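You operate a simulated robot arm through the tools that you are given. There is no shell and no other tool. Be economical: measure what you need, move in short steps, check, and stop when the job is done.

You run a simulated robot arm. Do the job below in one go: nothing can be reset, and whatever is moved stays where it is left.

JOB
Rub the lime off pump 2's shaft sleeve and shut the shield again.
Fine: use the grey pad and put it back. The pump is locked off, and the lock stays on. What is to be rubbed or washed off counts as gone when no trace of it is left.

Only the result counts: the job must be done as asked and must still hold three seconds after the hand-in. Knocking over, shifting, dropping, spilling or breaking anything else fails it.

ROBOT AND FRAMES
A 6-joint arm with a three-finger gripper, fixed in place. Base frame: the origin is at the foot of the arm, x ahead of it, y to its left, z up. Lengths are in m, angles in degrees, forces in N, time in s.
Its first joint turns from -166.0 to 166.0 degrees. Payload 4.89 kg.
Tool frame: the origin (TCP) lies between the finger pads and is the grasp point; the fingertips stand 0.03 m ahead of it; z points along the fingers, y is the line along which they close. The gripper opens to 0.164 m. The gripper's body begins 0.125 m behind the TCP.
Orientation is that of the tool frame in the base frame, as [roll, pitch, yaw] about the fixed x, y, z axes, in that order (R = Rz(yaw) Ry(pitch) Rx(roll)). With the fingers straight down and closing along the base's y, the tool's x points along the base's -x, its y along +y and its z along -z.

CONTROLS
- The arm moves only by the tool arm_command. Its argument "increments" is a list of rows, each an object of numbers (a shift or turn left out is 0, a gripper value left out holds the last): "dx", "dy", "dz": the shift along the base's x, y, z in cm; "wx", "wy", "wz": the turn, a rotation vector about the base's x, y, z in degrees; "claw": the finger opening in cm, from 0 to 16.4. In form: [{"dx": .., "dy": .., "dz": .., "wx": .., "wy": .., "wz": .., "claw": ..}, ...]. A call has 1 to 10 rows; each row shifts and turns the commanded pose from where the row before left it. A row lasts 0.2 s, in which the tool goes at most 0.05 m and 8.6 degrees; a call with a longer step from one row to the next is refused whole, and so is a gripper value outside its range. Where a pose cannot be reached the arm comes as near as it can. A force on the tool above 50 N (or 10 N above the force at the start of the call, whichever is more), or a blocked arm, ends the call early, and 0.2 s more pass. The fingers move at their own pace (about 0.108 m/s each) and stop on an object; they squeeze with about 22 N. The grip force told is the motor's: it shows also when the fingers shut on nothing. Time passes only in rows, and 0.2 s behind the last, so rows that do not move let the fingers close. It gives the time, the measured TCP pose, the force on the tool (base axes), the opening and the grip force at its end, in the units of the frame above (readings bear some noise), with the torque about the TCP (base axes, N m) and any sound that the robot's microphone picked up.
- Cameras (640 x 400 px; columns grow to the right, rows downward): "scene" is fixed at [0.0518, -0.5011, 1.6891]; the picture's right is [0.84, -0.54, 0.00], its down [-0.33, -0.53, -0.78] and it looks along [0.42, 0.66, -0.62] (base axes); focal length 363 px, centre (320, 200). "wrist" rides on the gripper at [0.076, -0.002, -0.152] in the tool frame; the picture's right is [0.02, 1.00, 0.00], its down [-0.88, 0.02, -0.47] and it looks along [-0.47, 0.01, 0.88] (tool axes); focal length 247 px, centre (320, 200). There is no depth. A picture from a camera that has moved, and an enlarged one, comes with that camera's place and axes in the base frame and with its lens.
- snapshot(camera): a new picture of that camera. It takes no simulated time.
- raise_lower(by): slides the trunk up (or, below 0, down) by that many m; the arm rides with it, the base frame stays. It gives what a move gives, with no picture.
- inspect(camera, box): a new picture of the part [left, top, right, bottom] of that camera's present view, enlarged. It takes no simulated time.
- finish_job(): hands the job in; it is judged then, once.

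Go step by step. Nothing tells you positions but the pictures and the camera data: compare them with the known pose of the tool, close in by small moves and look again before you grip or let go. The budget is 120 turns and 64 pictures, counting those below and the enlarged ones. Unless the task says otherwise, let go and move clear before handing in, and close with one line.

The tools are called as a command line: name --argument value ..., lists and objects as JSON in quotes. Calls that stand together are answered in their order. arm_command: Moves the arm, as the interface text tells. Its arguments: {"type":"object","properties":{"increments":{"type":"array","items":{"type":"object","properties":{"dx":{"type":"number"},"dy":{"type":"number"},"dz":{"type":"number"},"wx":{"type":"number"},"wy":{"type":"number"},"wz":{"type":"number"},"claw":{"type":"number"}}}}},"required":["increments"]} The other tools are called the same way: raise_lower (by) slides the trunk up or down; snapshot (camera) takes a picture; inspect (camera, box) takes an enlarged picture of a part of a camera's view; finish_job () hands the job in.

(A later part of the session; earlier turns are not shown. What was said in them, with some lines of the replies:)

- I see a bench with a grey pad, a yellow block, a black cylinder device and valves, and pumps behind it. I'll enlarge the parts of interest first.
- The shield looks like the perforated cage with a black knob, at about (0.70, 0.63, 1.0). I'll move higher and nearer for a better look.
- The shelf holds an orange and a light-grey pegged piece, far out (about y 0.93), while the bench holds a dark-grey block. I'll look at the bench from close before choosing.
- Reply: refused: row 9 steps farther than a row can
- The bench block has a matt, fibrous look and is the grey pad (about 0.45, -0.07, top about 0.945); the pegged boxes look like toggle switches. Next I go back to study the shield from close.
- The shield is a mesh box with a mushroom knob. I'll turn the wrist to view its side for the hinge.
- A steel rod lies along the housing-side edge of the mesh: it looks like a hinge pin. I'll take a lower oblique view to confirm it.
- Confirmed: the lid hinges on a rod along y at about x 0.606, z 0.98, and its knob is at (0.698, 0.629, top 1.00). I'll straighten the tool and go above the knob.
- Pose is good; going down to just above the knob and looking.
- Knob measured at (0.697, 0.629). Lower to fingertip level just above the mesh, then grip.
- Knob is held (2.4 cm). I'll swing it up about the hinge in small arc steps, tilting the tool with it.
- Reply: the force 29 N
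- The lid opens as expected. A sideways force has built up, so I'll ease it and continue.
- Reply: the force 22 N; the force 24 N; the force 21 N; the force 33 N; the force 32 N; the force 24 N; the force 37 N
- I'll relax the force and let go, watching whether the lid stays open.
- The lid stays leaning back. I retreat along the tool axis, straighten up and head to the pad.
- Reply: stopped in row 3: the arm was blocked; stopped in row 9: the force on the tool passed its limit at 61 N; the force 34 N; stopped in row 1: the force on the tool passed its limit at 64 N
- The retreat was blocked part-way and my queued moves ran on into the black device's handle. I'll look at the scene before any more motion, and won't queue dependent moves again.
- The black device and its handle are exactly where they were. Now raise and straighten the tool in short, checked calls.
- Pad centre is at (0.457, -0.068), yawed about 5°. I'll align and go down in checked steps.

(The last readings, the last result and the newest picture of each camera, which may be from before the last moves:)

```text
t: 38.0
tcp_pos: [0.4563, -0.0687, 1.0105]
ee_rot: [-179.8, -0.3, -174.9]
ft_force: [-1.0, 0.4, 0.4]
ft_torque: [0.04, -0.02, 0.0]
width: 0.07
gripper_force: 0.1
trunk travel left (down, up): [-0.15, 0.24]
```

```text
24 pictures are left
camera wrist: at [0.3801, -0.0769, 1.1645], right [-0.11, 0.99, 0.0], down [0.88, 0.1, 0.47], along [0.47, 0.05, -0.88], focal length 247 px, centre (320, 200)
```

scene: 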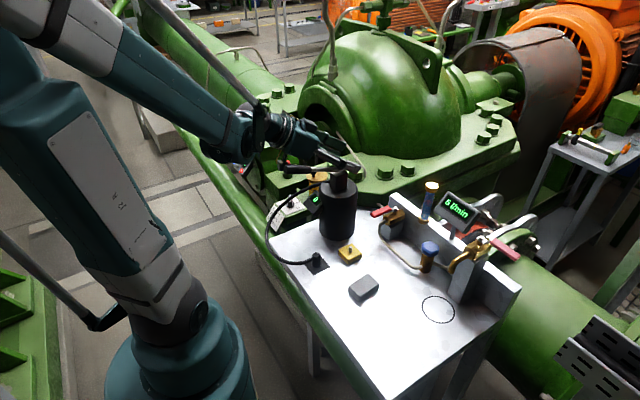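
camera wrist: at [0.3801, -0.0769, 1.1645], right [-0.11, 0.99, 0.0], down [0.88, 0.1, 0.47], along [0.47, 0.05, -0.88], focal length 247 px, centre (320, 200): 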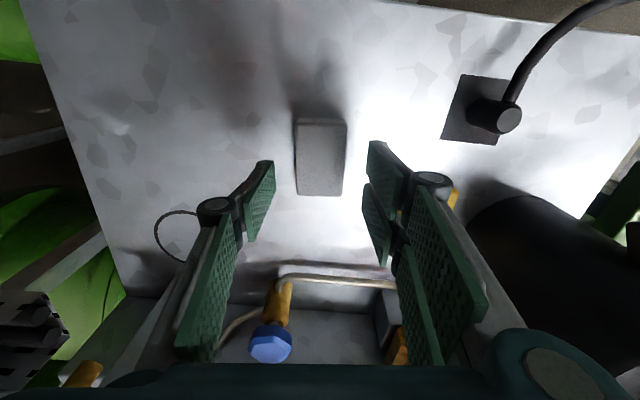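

arm_command --increments '[{"dz": -2.5}, {"dz": -2.3}, {}]'

inspect --camera "scene" --box '[325, 235, 405, 310]'

```text
t: 38.8
tcp_pos: [0.4547, -0.0686, 0.9673]
ee_rot: [-179.8, -0.2, -174.8]
ft_force: [-0.2, 0.4, -0.2]
ft_torque: [0.03, 0.01, -0.01]
width: 0.0701
gripper_force: 0.1
trunk travel left (down, up): [-0.15, 0.24]
```

```text
5.33 times, centred on (365, 272) of scene
camera zoom: at [0.0518, -0.5011, 1.6891], right [0.84, -0.54, 0.0], down [-0.33, -0.53, -0.78], along [0.42, 0.66, -0.62], focal length 1937 px, centre (80, -187)
```

zoom: 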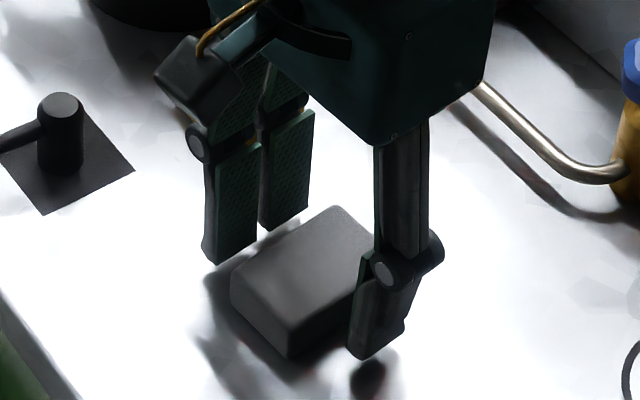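

arm_command --increments '[{"dz": -0.35}, {"claw": 3}, {}, {}]'

```text
t: 39.8
tcp_pos: [0.4566, -0.0665, 0.9652]
ee_rot: [-179.7, -0.2, -174.9]
ft_force: [1.3, 0.1, 0.5]
ft_torque: [-0.05, -0.01, 0.01]
width: 0.0442
gripper_force: 21.7
trunk travel left (down, up): [-0.15, 0.24]
```

Pad held (4.4 cm). Lifting; the place to return it to is TCP (0.456, -0.067, 0.964), yaw -174.9.

arm_command --increments '[{"dz": 2}, {"dz": 4}, {"dz": 4}, {"dz": 4}, {"dx": -3, "dz": 4}, {"dx": -3, "dz": 4}, {"dx": -3, "dz": 4}, {"dx": -2, "dz": 2, "wz": -5.2}]'

snapshot --camera "wrist"

```text
t: 41.6
tcp_pos: [0.3436, -0.0639, 1.247]
ee_rot: [-179.8, -0.2, 179.9]
ft_force: [0.7, 0.5, -0.4]
ft_torque: [0.03, 0.19, -0.02]
width: 0.0442
gripper_force: 22.3
trunk travel left (down, up): [-0.15, 0.24]
```

```text
22 pictures are left
camera wrist: at [0.2659, -0.0653, 1.3999], right [-0.02, 1.0, 0.0], down [0.88, 0.02, 0.47], along [0.47, 0.01, -0.88], focal length 247 px, centre (320, 200)
```

wrist: 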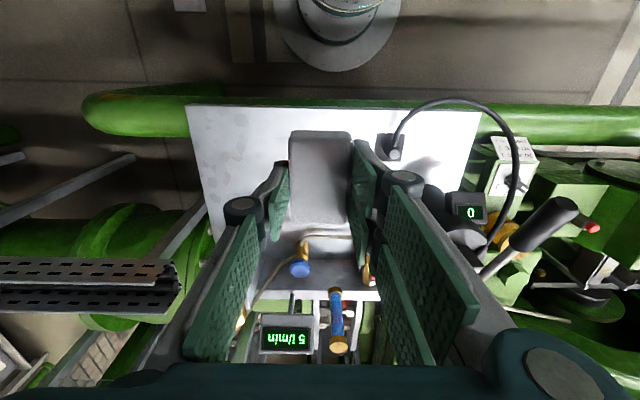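

arm_command --increments '[{"dy": 4.9}, {"dy": 4.9}, {"dy": 4.9}, {"dy": 4.9}, {"dy": 4.9}, {"dy": 4.9}, {"dy": 4.9}, {"dy": 4.9}, {"dy": 4.9}, {"dy": 4.9}]'

```text
t: 43.8
tcp_pos: [0.3463, 0.4218, 1.2456]
ee_rot: [-179.9, -0.2, 179.8]
ft_force: [-1.9, -1.0, 0.6]
ft_torque: [0.28, -0.14, -0.03]
width: 0.0442
gripper_force: 21.8
trunk travel left (down, up): [-0.15, 0.24]
```

arm_command --increments '[{"dx": 4, "dy": 2.6}, {"dx": 4, "dy": 2.6}, {"dx": 4, "dy": 2.6}, {"dx": 4, "dy": 2.6}, {"dx": 4, "dy": 2.6}, {"dx": 4, "dy": 2.6}, {"dx": 4, "dy": 2.6}, {"dx": 3.8, "dy": 2.5}, {}]'

snapshot --camera "wrist"

inspect --camera "scene" --box '[266, 110, 346, 160]'

```text
t: 45.8
tcp_pos: [0.6681, 0.632, 1.2445]
ee_rot: [-179.8, -0.2, 179.9]
ft_force: [1.4, 0.7, -0.2]
ft_torque: [-0.14, 0.13, -0.02]
width: 0.0444
gripper_force: 22.0
trunk travel left (down, up): [-0.15, 0.24]
```

```text
21 pictures are left
camera wrist: at [0.5911, 0.6303, 1.3974], right [-0.02, 1.0, 0.0], down [0.88, 0.02, 0.47], along [0.47, 0.01, -0.88], focal length 247 px, centre (320, 200)
```

wrist: 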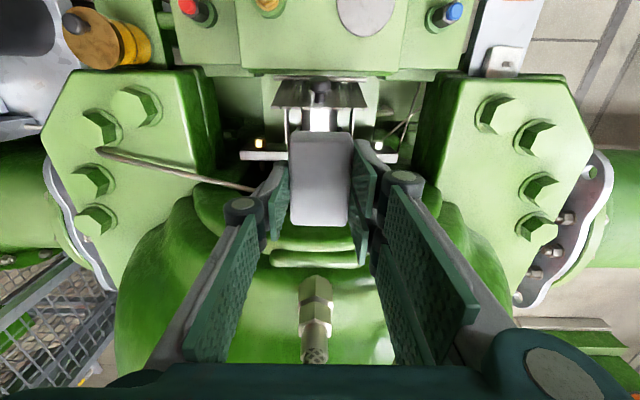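

```text
8.00 times, centred on (306, 135) of scene
camera zoom: at [0.0518, -0.5011, 1.6891], right [0.84, -0.54, 0.0], down [-0.33, -0.53, -0.78], along [0.42, 0.66, -0.62], focal length 2906 px, centre (432, 720)
```

zoom: 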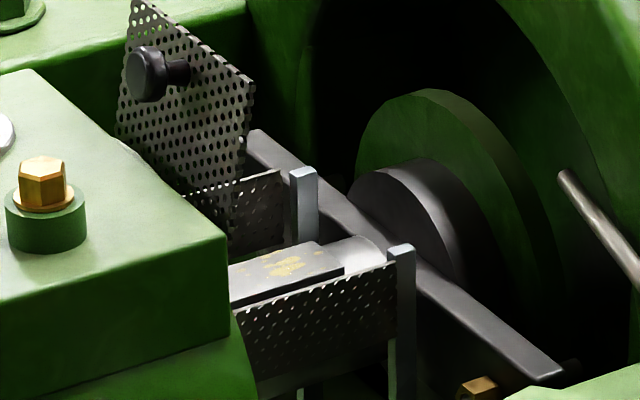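

The lid holds open, and the sleeve with yellowish lime on its top lies at about (0.68, 0.63, 0.95). I'll shift slightly to see it past the pad.

arm_command --increments '[{"dx": 2.5}, {"dx": 2.5, "dz": -2}, {"dz": -3}, {}]'

inspect --camera "wrist" --box '[240, 40, 400, 140]'

```text
t: 46.8
tcp_pos: [0.7178, 0.632, 1.1934]
ee_rot: [-179.9, -0.2, 179.8]
ft_force: [0.6, 0.1, -1.2]
ft_torque: [-0.09, 0.15, -0.02]
width: 0.0443
gripper_force: 22.0
trunk travel left (down, up): [-0.15, 0.24]
```

```text
4.00 times, centred on (320, 90) of wrist
camera zoom: at [0.6404, 0.6302, 1.3456], right [-0.02, 1.0, 0.0], down [0.88, 0.02, 0.47], along [0.47, 0.01, -0.88], focal length 988 px, centre (320, 640)
```

zoom: 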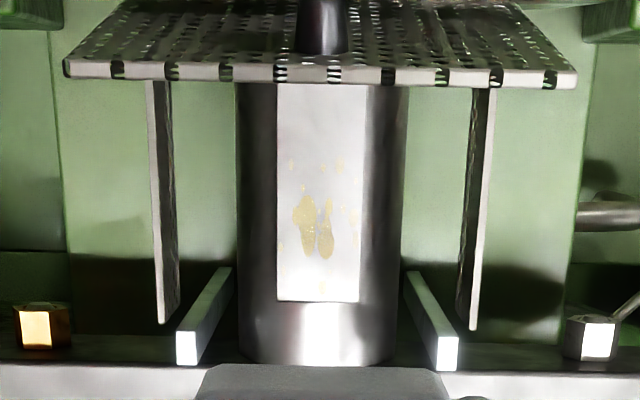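

The lime spots lie at x 0.654–0.700, y 0.616–0.645 on the sleeve's top. I'll bring the pad over them and go down carefully.

arm_command --increments '[{"dx": -2.5}, {"dx": -2.7}, {"dz": -4}, {"dz": -4}, {"dz": -4}, {"dz": -3}, {}]'

inspect --camera "scene" --box '[250, 90, 346, 150]'

```text
t: 47.9
tcp_pos: [0.6665, 0.6324, 1.117]
ee_rot: [179.8, 0.3, 179.7]
ft_force: [9.8, -3.6, 28.3]
ft_torque: [0.7, 0.42, -0.27]
width: 0.0442
gripper_force: 22.2
trunk travel left (down, up): [-0.15, 0.24]
stopped in row 5: the force on the tool passed its limit at 142 N (the readings are from after the stop); the commanded pose is now the measured one
```

```text
6.67 times, centred on (298, 120) of scene
camera zoom: at [0.0518, -0.5011, 1.6891], right [0.84, -0.54, 0.0], down [-0.33, -0.53, -0.78], along [0.42, 0.66, -0.62], focal length 2422 px, centre (467, 733)
```

zoom: 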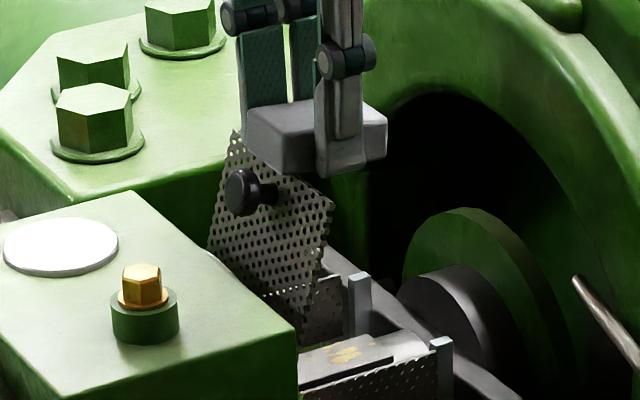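

The pad touched the lid's top edge, which leans at only about 75° (edge near x 0.633, z 1.08). I'll lift off and check the pad and lid.

arm_command --increments '[{"dz": 2}, {"dz": 2.5, "dx": 1.5}, {"dx": 1.5}, {}]'

snapshot --camera "wrist"

```text
t: 48.9
tcp_pos: [0.6937, 0.6372, 1.1604]
ee_rot: [179.9, 0.2, 179.9]
ft_force: [-0.3, 0.6, -0.1]
ft_torque: [0.02, 0.0, -0.01]
width: 0.0441
gripper_force: 21.7
trunk travel left (down, up): [-0.15, 0.24]
```

```text
17 pictures are left
camera wrist: at [0.6157, 0.6347, 1.3126], right [-0.02, 1.0, 0.0], down [0.88, 0.02, 0.47], along [0.47, 0.01, -0.88], focal length 247 px, centre (320, 200)
```

wrist: 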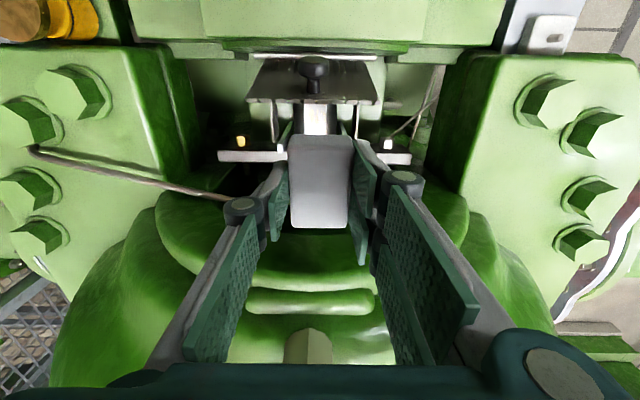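

Pad and lid are fine. I'll go down further out (x 0.69), pass under the lid's edge, then shift in over the lime.

arm_command --increments '[{"dy": -0.5, "dz": -2}, {"dz": -2}, {"dz": -2}, {"dz": -2}, {"dz": -2}, {"dz": -1.5}, {}]'

inspect --camera "scene" --box '[266, 110, 346, 160]'

```text
t: 50.5
tcp_pos: [0.6946, 0.6281, 1.0456]
ee_rot: [180.0, 0.1, 179.8]
ft_force: [0.6, -0.3, -0.8]
ft_torque: [0.01, 0.03, -0.04]
width: 0.044
gripper_force: 22.6
trunk travel left (down, up): [-0.15, 0.24]
```

```text
8.00 times, centred on (306, 135) of scene
camera zoom: at [0.0518, -0.5011, 1.6891], right [0.84, -0.54, 0.0], down [-0.33, -0.53, -0.78], along [0.42, 0.66, -0.62], focal length 2906 px, centre (432, 720)
```

zoom: 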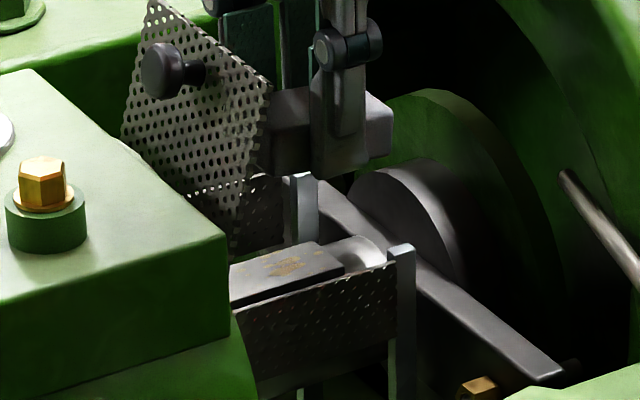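

arm_command --increments '[{"dx": -1.3, "dy": 0.3}, {"dx": -1.3}, {"dz": -2}, {"dz": -1}, {"dz": -0.5}, {}]'

```text
t: 51.2
tcp_pos: [0.6719, 0.6317, 1.0396]
ee_rot: [179.8, 0.3, 179.6]
ft_force: [8.3, -5.5, 25.1]
ft_torque: [0.99, 1.07, -0.49]
width: 0.0439
gripper_force: 22.2
trunk travel left (down, up): [-0.15, 0.24]
stopped in row 3: the force on the tool passed its limit at 94 N (the readings are from after the stop); the commanded pose is now the measured one
```

inspect --camera "scene" --box '[250, 90, 346, 150]'

snapshot --camera "wrist"

```text
6.67 times, centred on (298, 120) of scene
camera zoom: at [0.0518, -0.5011, 1.6891], right [0.84, -0.54, 0.0], down [-0.33, -0.53, -0.78], along [0.42, 0.66, -0.62], focal length 2422 px, centre (467, 733)
```

zoom: 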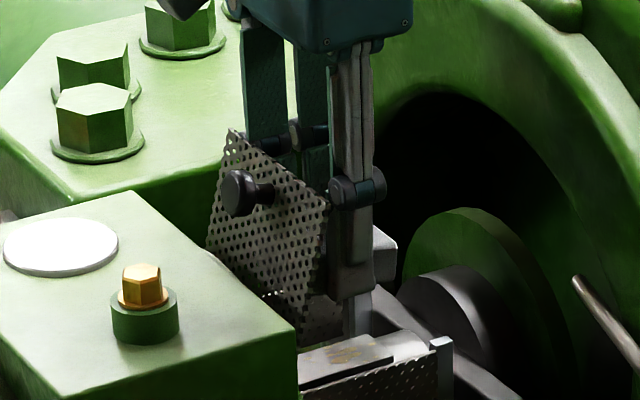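

```text
14 pictures are left
camera wrist: at [0.5924, 0.6292, 1.1916], right [-0.02, 1.0, 0.01], down [0.88, 0.01, 0.48], along [0.48, 0.01, -0.88], focal length 247 px, centre (320, 200)
```

wrist: 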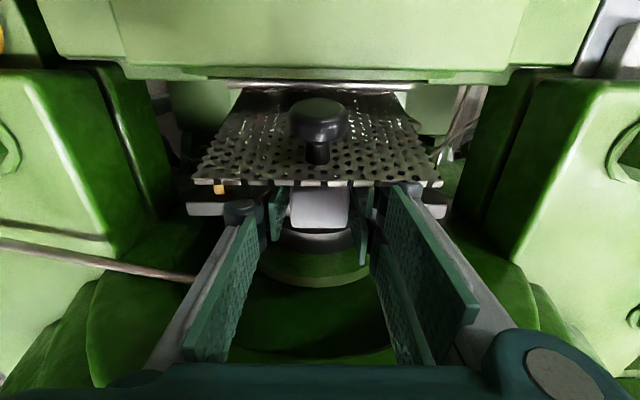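

The finger knuckles, not the pad, met the lid's edge. I'll back off and go down at x ≈ 0.683, which still covers all the lime with the 7 cm pad.

arm_command --increments '[{"dz": 0.8, "dx": 0.4}, {"dx": 0.9}, {"dz": -1}, {"dz": -1}, {"dz": -1}, {}]'

```text
t: 52.6
tcp_pos: [0.6835, 0.6332, 1.0135]
ee_rot: [179.8, 0.2, 179.7]
ft_force: [0.8, -0.4, 0.0]
ft_torque: [-0.03, 0.01, -0.01]
width: 0.0441
gripper_force: 21.9
trunk travel left (down, up): [-0.15, 0.24]
```

arm_command --increments '[{"dz": -0.5, "dy": -0.2}, {"dz": -0.5}, {"dz": -0.3}, {}]'

```text
t: 53.6
tcp_pos: [0.6833, 0.632, 1.0012]
ee_rot: [179.8, 0.1, 179.7]
ft_force: [-0.4, 0.1, -0.1]
ft_torque: [0.01, 0.02, 0.0]
width: 0.0443
gripper_force: 21.9
trunk travel left (down, up): [-0.15, 0.24]
```

arm_command --increments '[{"dz": -0.3}, {"dz": -0.3}, {"dz": -0.3}, {}]'

```text
t: 54.6
tcp_pos: [0.6832, 0.6324, 0.9936]
ee_rot: [179.8, 0.2, 179.7]
ft_force: [0.5, -0.5, -0.4]
ft_torque: [0.05, 0.0, -0.01]
width: 0.044
gripper_force: 22.2
trunk travel left (down, up): [-0.15, 0.24]
```

arm_command --increments '[{"dz": -0.3}, {"dz": -0.3}, {"dz": -0.2}, {}]'

inspect --camera "scene" --box '[266, 110, 346, 160]'

```text
t: 55.6
tcp_pos: [0.6817, 0.6326, 0.9875]
ee_rot: [179.6, 0.2, 179.7]
ft_force: [1.6, 7.6, 22.9]
ft_torque: [0.24, -0.73, 0.24]
width: 0.0441
gripper_force: 22.2
trunk travel left (down, up): [-0.15, 0.24]
```

```text
8.00 times, centred on (306, 135) of scene
camera zoom: at [0.0518, -0.5011, 1.6891], right [0.84, -0.54, 0.0], down [-0.33, -0.53, -0.78], along [0.42, 0.66, -0.62], focal length 2906 px, centre (432, 720)
```

zoom: 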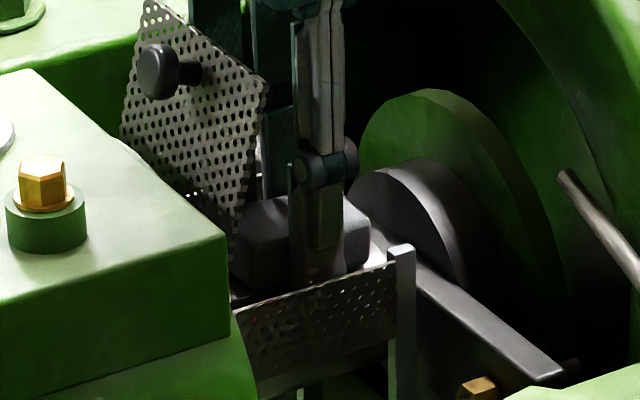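

Contact at about 23 N with the pad on the sleeve. Now short rubbing strokes, drifting toward -x where the lime is.

arm_command --increments '[{"dx": -0.7}, {"dx": -0.7}, {"dx": 0.7}, {"dx": -0.7}, {"dy": 0.4}, {"dy": -0.8}, {"dy": 0.4}, {}]'

```text
t: 57.4
tcp_pos: [0.6701, 0.6306, 0.9868]
ee_rot: [179.8, 0.2, 179.8]
ft_force: [0.3, -5.2, 10.3]
ft_torque: [-0.21, -0.41, -0.2]
width: 0.0443
gripper_force: 21.9
trunk travel left (down, up): [-0.15, 0.24]
```

arm_command --increments '[{"dz": -0.2, "wy": -1}, {"dx": 0.8}, {"dx": -0.8, "wy": -1}, {"dx": 0.8}, {"dx": -0.8}, {"dy": 0.4}, {"dy": -0.8}, {"dy": 0.4}, {}]'

```text
t: 59.4
tcp_pos: [0.6692, 0.63, 0.9842]
ee_rot: [179.8, 2.2, 179.8]
ft_force: [0.3, -2.8, 4.8]
ft_torque: [-0.07, -0.16, -0.05]
width: 0.0441
gripper_force: 22.0
trunk travel left (down, up): [-0.15, 0.24]
```

arm_command --increments '[{"wy": -1.5}, {"wy": -1.5}, {"dz": -0.2}, {"dx": 0.8}, {"dx": -0.8}, {}]'

```text
t: 60.8
tcp_pos: [0.6696, 0.6281, 0.9825]
ee_rot: [179.7, 5.3, 179.6]
ft_force: [9.5, -2.3, 25.8]
ft_torque: [-0.07, -0.46, 0.0]
width: 0.0441
gripper_force: 21.5
trunk travel left (down, up): [-0.15, 0.24]
```

Pressure is now centred under the pad. More strokes at this pressing force.

arm_command --increments '[{"dx": 0.8}, {"dx": -0.8}, {"dx": 0.8}, {"dx": -0.8}, {"dx": 0.8}, {"dx": -0.8, "dy": 0.4}, {"dx": 0.8}, {"dx": -0.8, "dy": -0.6}, {"dx": 0.8}, {"dy": 0.3}]'

```text
t: 63.0
tcp_pos: [0.6776, 0.6324, 0.9805]
ee_rot: [179.7, 5.3, 179.7]
ft_force: [0.9, -1.1, 0.0]
ft_torque: [0.01, -0.01, 0.03]
width: 0.0442
gripper_force: 21.7
trunk travel left (down, up): [-0.15, 0.24]
```

arm_command --increments '[{"dz": -0.2}, {"dz": -0.2}, {}]'

```text
t: 63.8
tcp_pos: [0.677, 0.6317, 0.9785]
ee_rot: [179.6, 5.1, 179.6]
ft_force: [3.4, 1.7, 32.6]
ft_torque: [0.06, -0.45, 0.09]
width: 0.0442
gripper_force: 22.2
trunk travel left (down, up): [-0.15, 0.24]
```

arm_command --increments '[{"dx": -0.8}, {"dx": 0.8}, {"dx": -0.8}, {"dx": 0.8}, {"dx": -0.8}, {"dx": 0.8}]'

```text
t: 65.2
tcp_pos: [0.6751, 0.6328, 0.9782]
ee_rot: [179.8, 5.2, 179.7]
ft_force: [-11.2, 1.1, 22.1]
ft_torque: [0.05, 0.09, 0.02]
width: 0.0434
gripper_force: 21.8
trunk travel left (down, up): [-0.15, 0.24]
```

arm_command --increments '[{"dy": 0.4}, {"dx": -0.8}, {"dx": 0.8}, {"dx": -0.8, "dy": -0.4}, {"dx": 0.8, "dy": -0.4}, {"dx": -0.8}, {"dx": 0.8}, {"dy": 0.4}]'

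```text
t: 67.0
tcp_pos: [0.6765, 0.6308, 0.9781]
ee_rot: [179.7, 5.1, 179.6]
ft_force: [-0.5, -1.8, 3.4]
ft_torque: [-0.02, -0.04, -0.09]
width: 0.0437
gripper_force: 22.3
trunk travel left (down, up): [-0.15, 0.24]
```

Now lift clear of the lid edge and check the sleeve.

arm_command --increments '[{"dz": 1, "dx": 0.7}, {"dz": 2}, {"dz": 3}, {"dz": 4}, {"dz": 4}, {"dz": 4, "dx": 1}, {"dz": 3, "dx": 1}, {}]'

inspect --camera "wrist" --box '[240, 40, 400, 140]'

```text
t: 68.8
tcp_pos: [0.7037, 0.632, 1.1876]
ee_rot: [179.6, 5.1, 179.7]
ft_force: [-0.1, -0.3, -1.3]
ft_torque: [0.02, -0.02, 0.03]
width: 0.0434
gripper_force: 22.0
trunk travel left (down, up): [-0.15, 0.24]
```

```text
4.00 times, centred on (320, 90) of wrist
camera zoom: at [0.6134, 0.6297, 1.3332], right [-0.02, 1.0, 0.0], down [0.83, 0.01, 0.55], along [0.55, 0.01, -0.83], focal length 988 px, centre (320, 640)
```

zoom: 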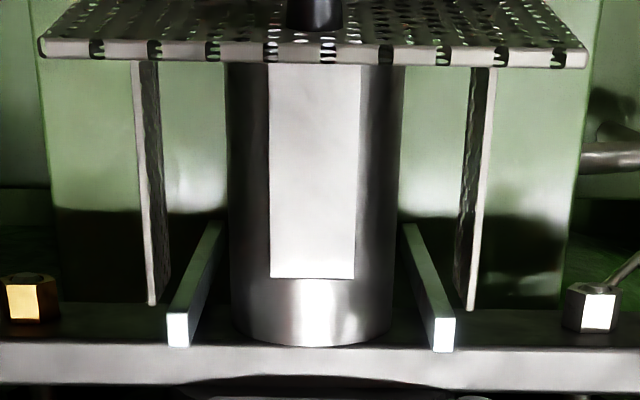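

inspect --camera "wrist" --box '[296, 50, 344, 114]'

```text
6.25 times, centred on (320, 82) of wrist
camera zoom: at [0.6134, 0.6297, 1.3332], right [-0.02, 1.0, 0.0], down [0.83, 0.01, 0.55], along [0.55, 0.01, -0.83], focal length 1544 px, centre (320, 938)
```

zoom: 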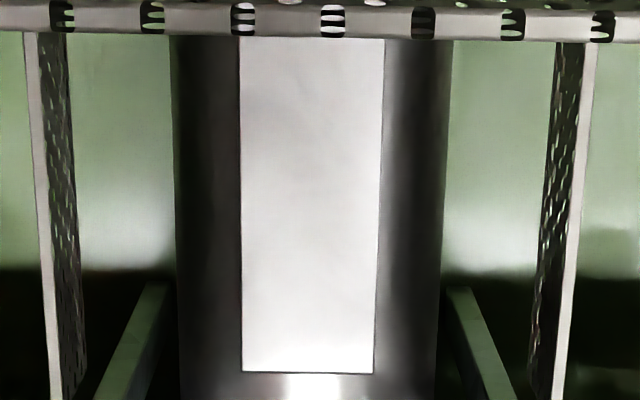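

The sleeve is clean. Taking the pad back along the same route, keeping the small tilt so its underside stays level.

arm_command --increments '[{"dz": 3, "dx": -1}, {"dz": 2.5, "dx": -3}, {"dx": -4, "dy": -2.6}, {"dx": -4, "dy": -2.6}, {"dx": -4, "dy": -2.6}, {"dx": -4, "dy": -2.6}, {"dx": -4, "dy": -2.6}, {"dx": -4, "dy": -2.6}, {"dx": -4, "dy": -2.6}, {"dx": -4, "dy": -2.6}]'

```text
t: 71.0
tcp_pos: [0.3453, 0.4293, 1.2447]
ee_rot: [179.8, 5.1, 179.6]
ft_force: [1.8, 1.8, -1.1]
ft_torque: [-0.28, 0.24, -0.02]
width: 0.0436
gripper_force: 21.4
trunk travel left (down, up): [-0.15, 0.24]
```

arm_command --increments '[{"dy": -4.9}, {"dy": -4.9}, {"dy": -4.9}, {"dy": -4.9}, {"dy": -4.9}, {"dy": -4.9}, {"dy": -4.9}, {"dy": -4.9}, {"dy": -4.9}, {"dy": -4.9}]'

```text
t: 73.2
tcp_pos: [0.3438, -0.0649, 1.2445]
ee_rot: [179.8, 5.2, 180.0]
ft_force: [-0.8, -3.7, -1.0]
ft_torque: [0.55, -0.2, 0.03]
width: 0.0433
gripper_force: 21.2
trunk travel left (down, up): [-0.15, 0.24]
```

arm_command --increments '[{"dx": 3, "dz": -3, "wz": 5.2}, {"dx": 3, "dz": -3}, {"dx": 3, "dz": -4}, {"dx": 2.2, "dz": -4}, {"dz": -4}, {"dz": -4}, {"dz": -3}, {}]'

inspect --camera "scene" --box '[325, 235, 405, 310]'

```text
t: 75.0
tcp_pos: [0.457, -0.0632, 0.9929]
ee_rot: [179.7, 5.2, -175.1]
ft_force: [0.9, -0.3, -1.0]
ft_torque: [0.01, 0.02, 0.01]
width: 0.0439
gripper_force: 21.7
trunk travel left (down, up): [-0.15, 0.24]
```

```text
5.33 times, centred on (365, 272) of scene
camera zoom: at [0.0518, -0.5011, 1.6891], right [0.84, -0.54, 0.0], down [-0.33, -0.53, -0.78], along [0.42, 0.66, -0.62], focal length 1937 px, centre (80, -187)
```

zoom: 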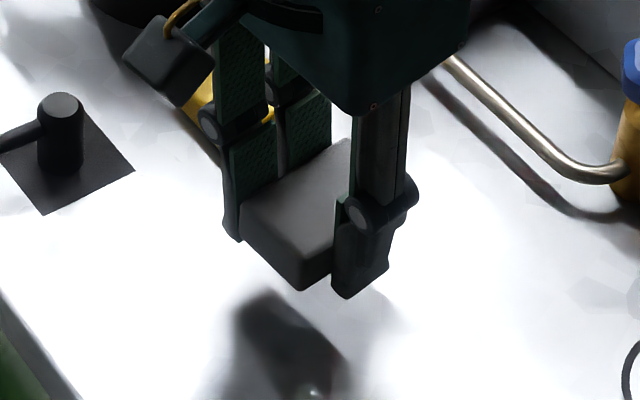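

arm_command --increments '[{"dz": -2, "dy": -0.3}, {"dz": -1}, {"dz": -0.4}, {}]'

```text
t: 75.8
tcp_pos: [0.4579, -0.0685, 0.9622]
ee_rot: [179.7, 5.2, -174.9]
ft_force: [-9.9, -1.7, 51.9]
ft_torque: [1.23, 1.89, 0.27]
width: 0.0438
gripper_force: 22.3
trunk travel left (down, up): [-0.15, 0.24]
stopped in row 3: the force on the tool passed its limit at 68 N (the readings are from after the stop); the commanded pose is now the measured one
```

arm_command --increments '[{"dz": 0.4}, {"wy": 2.5}, {"wy": 2.5}, {"dz": -0.2}, {}]'

```text
t: 77.0
tcp_pos: [0.4593, -0.0689, 0.9625]
ee_rot: [179.4, 0.2, -175.1]
ft_force: [0.7, -1.8, -0.7]
ft_torque: [0.02, 0.03, -0.02]
width: 0.0436
gripper_force: 22.0
trunk travel left (down, up): [-0.15, 0.24]
```

arm_command --increments '[{"dz": -0.2}, {"dz": -0.2}, {}]'

```text
t: 77.8
tcp_pos: [0.4592, -0.0687, 0.9603]
ee_rot: [179.3, 0.2, -175.0]
ft_force: [-4.8, 2.3, 45.2]
ft_torque: [-1.14, 0.27, -0.1]
width: 0.0432
gripper_force: 22.2
trunk travel left (down, up): [-0.15, 0.24]
stopped in row 3: the force on the tool passed its limit at 53 N (the readings are from after the stop); the commanded pose is now the measured one
```

The pad is resting flat on the bench in its old place. Easing the force and letting go.

arm_command --increments '[{"dz": 0.2}, {"claw": 7}, {}, {}]'

```text
t: 78.8
tcp_pos: [0.4601, -0.0692, 0.9594]
ee_rot: [179.3, 0.2, -175.1]
ft_force: [-0.9, 0.2, 0.0]
ft_torque: [-0.02, -0.04, 0.02]
width: 0.07
gripper_force: 0.1
trunk travel left (down, up): [-0.15, 0.24]
```

arm_command --increments '[{"dz": 2}, {"dz": 4}, {"dz": 4}, {"dz": 4}, {"dx": -3, "dz": 4}, {"dx": -3, "dz": 4}, {"dx": -3, "dz": 4}, {"dx": -2.5, "dz": 2.3, "wz": -5.2}, {}]'

inspect --camera "scene" --box '[280, 160, 440, 310]'

```text
t: 80.8
tcp_pos: [0.3464, -0.0716, 1.2431]
ee_rot: [179.3, 0.2, 179.7]
ft_force: [-0.2, -0.3, -0.8]
ft_torque: [-0.06, -0.04, 0.01]
width: 0.07
gripper_force: 0.1
trunk travel left (down, up): [-0.15, 0.24]
```

```text
2.67 times, centred on (360, 235) of scene
camera zoom: at [0.0518, -0.5011, 1.6891], right [0.84, -0.54, 0.0], down [-0.33, -0.53, -0.78], along [0.42, 0.66, -0.62], focal length 969 px, centre (213, 107)
```

zoom: 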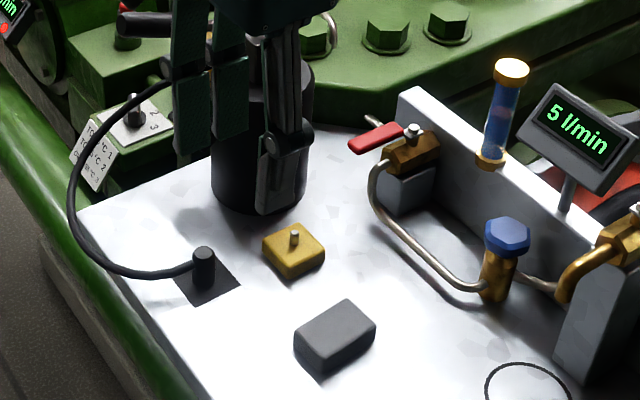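

The pad is back in place and all else looks untouched. Now I return to close the lid, pushing it from behind with the fingers straddling the knob.

arm_command --increments '[{"dy": 4.9, "wx": 0.6}, {"dy": 4.9}, {"dy": 4.9}, {"dy": 4.9}, {"dy": 4.9}, {"dy": 4.9}, {"dy": 4.9}, {"dy": 4.9}, {"dy": 4.9}, {"dy": 4.9}]'

```text
t: 83.0
tcp_pos: [0.3458, 0.4192, 1.2433]
ee_rot: [178.6, 0.3, 179.7]
ft_force: [-0.6, -2.1, 0.6]
ft_torque: [0.29, -0.14, 0.01]
width: 0.0699
gripper_force: 0.0
trunk travel left (down, up): [-0.15, 0.24]
```

arm_command --increments '[{"dx": 3.5, "dy": 3, "wx": -1.3, "claw": 4.5}, {"dx": 3.5, "dy": 3}, {"dx": 3.5, "dy": 3}, {"dx": 3.5, "dy": 3}, {"dx": 3.5, "dy": 3}, {"dx": 3.5, "dy": 3}, {"dx": 2.5, "dy": 3.1}, {"dz": -3}, {"dz": -3}, {}]'

snapshot --camera "wrist"

```text
t: 85.2
tcp_pos: [0.5786, 0.633, 1.1833]
ee_rot: [-179.9, 0.3, 179.7]
ft_force: [0.2, -0.7, 0.3]
ft_torque: [-0.01, 0.03, 0.01]
width: 0.045
gripper_force: 0.0
trunk travel left (down, up): [-0.15, 0.24]
```

```text
8 pictures are left
camera wrist: at [0.5, 0.6314, 1.3349], right [-0.02, 1.0, 0.0], down [0.88, 0.01, 0.48], along [0.48, 0.01, -0.88], focal length 247 px, centre (320, 200)
```

wrist: 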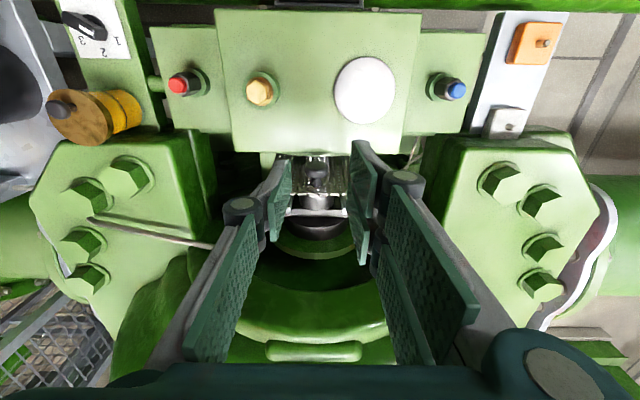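

arm_command --increments '[{"dz": -3, "dx": 0.4}, {"dz": -3}, {"dz": -2}, {"dz": -1.4}, {}]'

```text
t: 86.4
tcp_pos: [0.5826, 0.6327, 1.0885]
ee_rot: [-180.0, 0.3, 179.7]
ft_force: [-0.5, -0.6, -0.1]
ft_torque: [-0.01, 0.04, 0.01]
width: 0.0448
gripper_force: 0.0
trunk travel left (down, up): [-0.15, 0.24]
```

Free so far. Now push toward +x in small steps following the lid's arc.

arm_command --increments '[{"dx": 1.5}, {"dx": 1.5}, {"dx": 1.3}, {"dx": 1.2}, {"dx": 1.3, "dz": -0.8}, {}]'

inspect --camera "scene" --box '[250, 90, 346, 150]'

```text
t: 87.8
tcp_pos: [0.6524, 0.632, 1.0822]
ee_rot: [-180.0, 0.3, 179.7]
ft_force: [-0.5, -0.5, -0.8]
ft_torque: [-0.04, -0.03, 0.0]
width: 0.0451
gripper_force: 0.1
trunk travel left (down, up): [-0.15, 0.24]
```

```text
6.67 times, centred on (298, 120) of scene
camera zoom: at [0.0518, -0.5011, 1.6891], right [0.84, -0.54, 0.0], down [-0.33, -0.53, -0.78], along [0.42, 0.66, -0.62], focal length 2422 px, centre (467, 733)
```

zoom: 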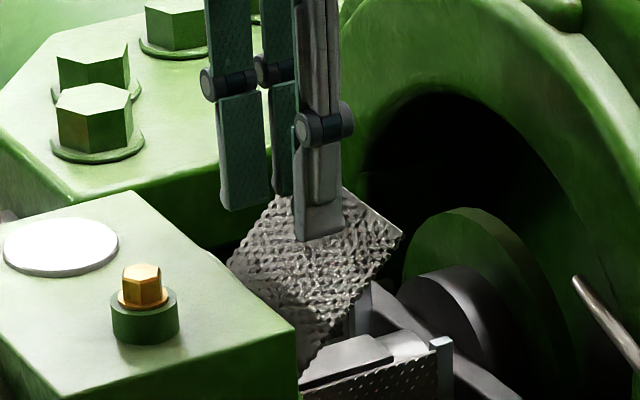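

The lid follows. Continue down the arc.

arm_command --increments '[{"dx": 1.0, "dz": -1.3}, {"dx": 0.9, "dz": -1.3}, {"dx": 0.7, "dz": -1.4}, {"dx": 0.4, "dz": -1.5}, {}]'

```text
t: 89.0
tcp_pos: [0.6816, 0.6324, 1.026]
ee_rot: [180.0, 0.3, 179.8]
ft_force: [0.7, -0.3, -0.5]
ft_torque: [-0.04, 0.01, -0.01]
width: 0.045
gripper_force: 0.1
trunk travel left (down, up): [-0.15, 0.24]
```

arm_command --increments '[{"dz": -0.7, "dx": 0.2}, {"dz": -0.5}, {"dz": -0.4}, {"dz": -0.3}, {}]'

inspect --camera "scene" --box '[250, 90, 346, 150]'

```text
t: 90.2
tcp_pos: [0.682, 0.6319, 1.0096]
ee_rot: [179.9, 0.3, 179.7]
ft_force: [-4.8, 4.1, 21.4]
ft_torque: [0.51, 0.63, 0.05]
width: 0.0455
gripper_force: 1.1
trunk travel left (down, up): [-0.15, 0.24]
```

```text
6.67 times, centred on (298, 120) of scene
camera zoom: at [0.0518, -0.5011, 1.6891], right [0.84, -0.54, 0.0], down [-0.33, -0.53, -0.78], along [0.42, 0.66, -0.62], focal length 2422 px, centre (467, 733)
```

zoom: 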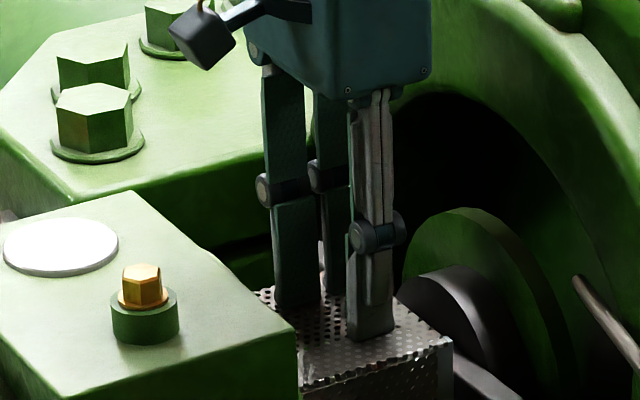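

The lid is pressed shut. Lift straight off and check.

arm_command --increments '[{"dz": 1}, {"dz": 3}, {"dz": 4}, {"dz": 4}, {"dz": 4}, {"dz": 4, "dx": -3, "dy": -2}, {"dx": -4, "dy": -2.5}, {"dx": -4, "dy": -2.5}, {"dx": -4, "dy": -2.5}, {}]'

inspect --camera "scene" --box '[280, 118, 344, 158]'

snapshot --camera "scene"

```text
refused: row 6 steps farther than a row can; nothing moved
```

```text
10.00 times, centred on (312, 138) of scene
camera zoom: at [0.0518, -0.5011, 1.6891], right [0.84, -0.54, 0.0], down [-0.33, -0.53, -0.78], along [0.42, 0.66, -0.62], focal length 3633 px, centre (400, 820)
```

zoom: 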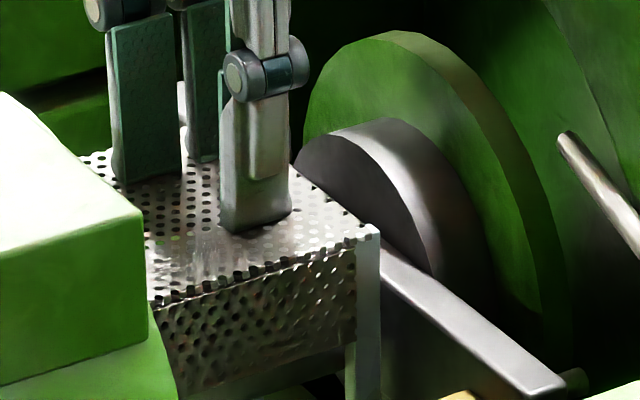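

```text
4 pictures are left
```

scene: 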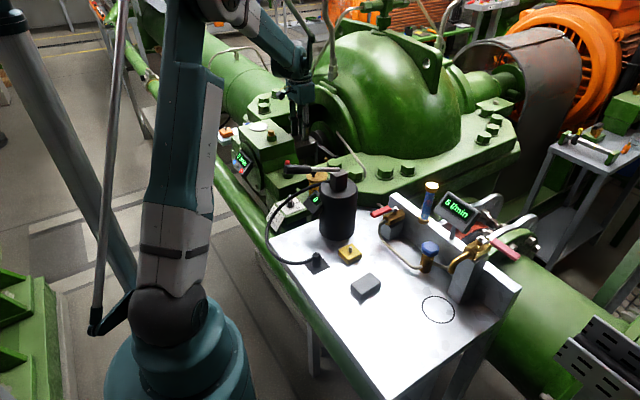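

The lid sits flat as at the start. One row was too long, so I lift again with legal steps.

arm_command --increments '[{"dz": 1}, {"dz": 3}, {"dz": 4}, {"dz": 4}, {"dz": 4}, {"dz": 3, "dx": -2, "dy": -1}, {"dx": -4, "dy": -2.5}, {"dx": -4, "dy": -2.5}, {"dx": -4, "dy": -2.5}, {}]'

```text
t: 92.4
tcp_pos: [0.5432, 0.5463, 1.1965]
ee_rot: [180.0, 0.3, 179.6]
ft_force: [0.1, -0.9, 0.4]
ft_torque: [0.07, -0.01, -0.02]
width: 0.045
gripper_force: 0.1
trunk travel left (down, up): [-0.15, 0.24]
```

inspect --camera "scene" --box '[280, 118, 344, 158]'

```text
10.00 times, centred on (312, 138) of scene
camera zoom: at [0.0518, -0.5011, 1.6891], right [0.84, -0.54, 0.0], down [-0.33, -0.53, -0.78], along [0.42, 0.66, -0.62], focal length 3633 px, centre (400, 820)
```

zoom: 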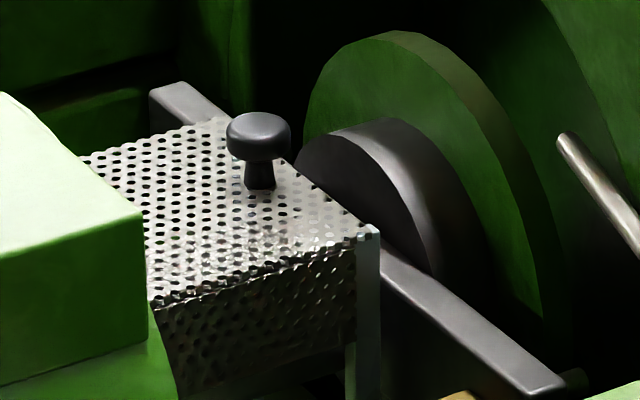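

The shield is shut exactly as it was at the start, the sleeve is clean, the pad is back on the bench and the arm is clear. Handing in.

finish_job

```text
The job is handed in.
```

I rubbed the lime off the shaft sleeve with the grey pad, and no trace showed on a close look. The pad is back on the bench within about 4 mm of where it lay, and the shield is shut. I never touched the lock, but I also never picked it out in the pictures or saw a "pump 2" label, so I took the pump within reach to be pump 2. On the way the gripper bumped the black device's handle, the pad hit the open shield's edge (142 N), and a finger joint caught the same edge (94 N). The pictures afterwards showed nothing moved or damaged.
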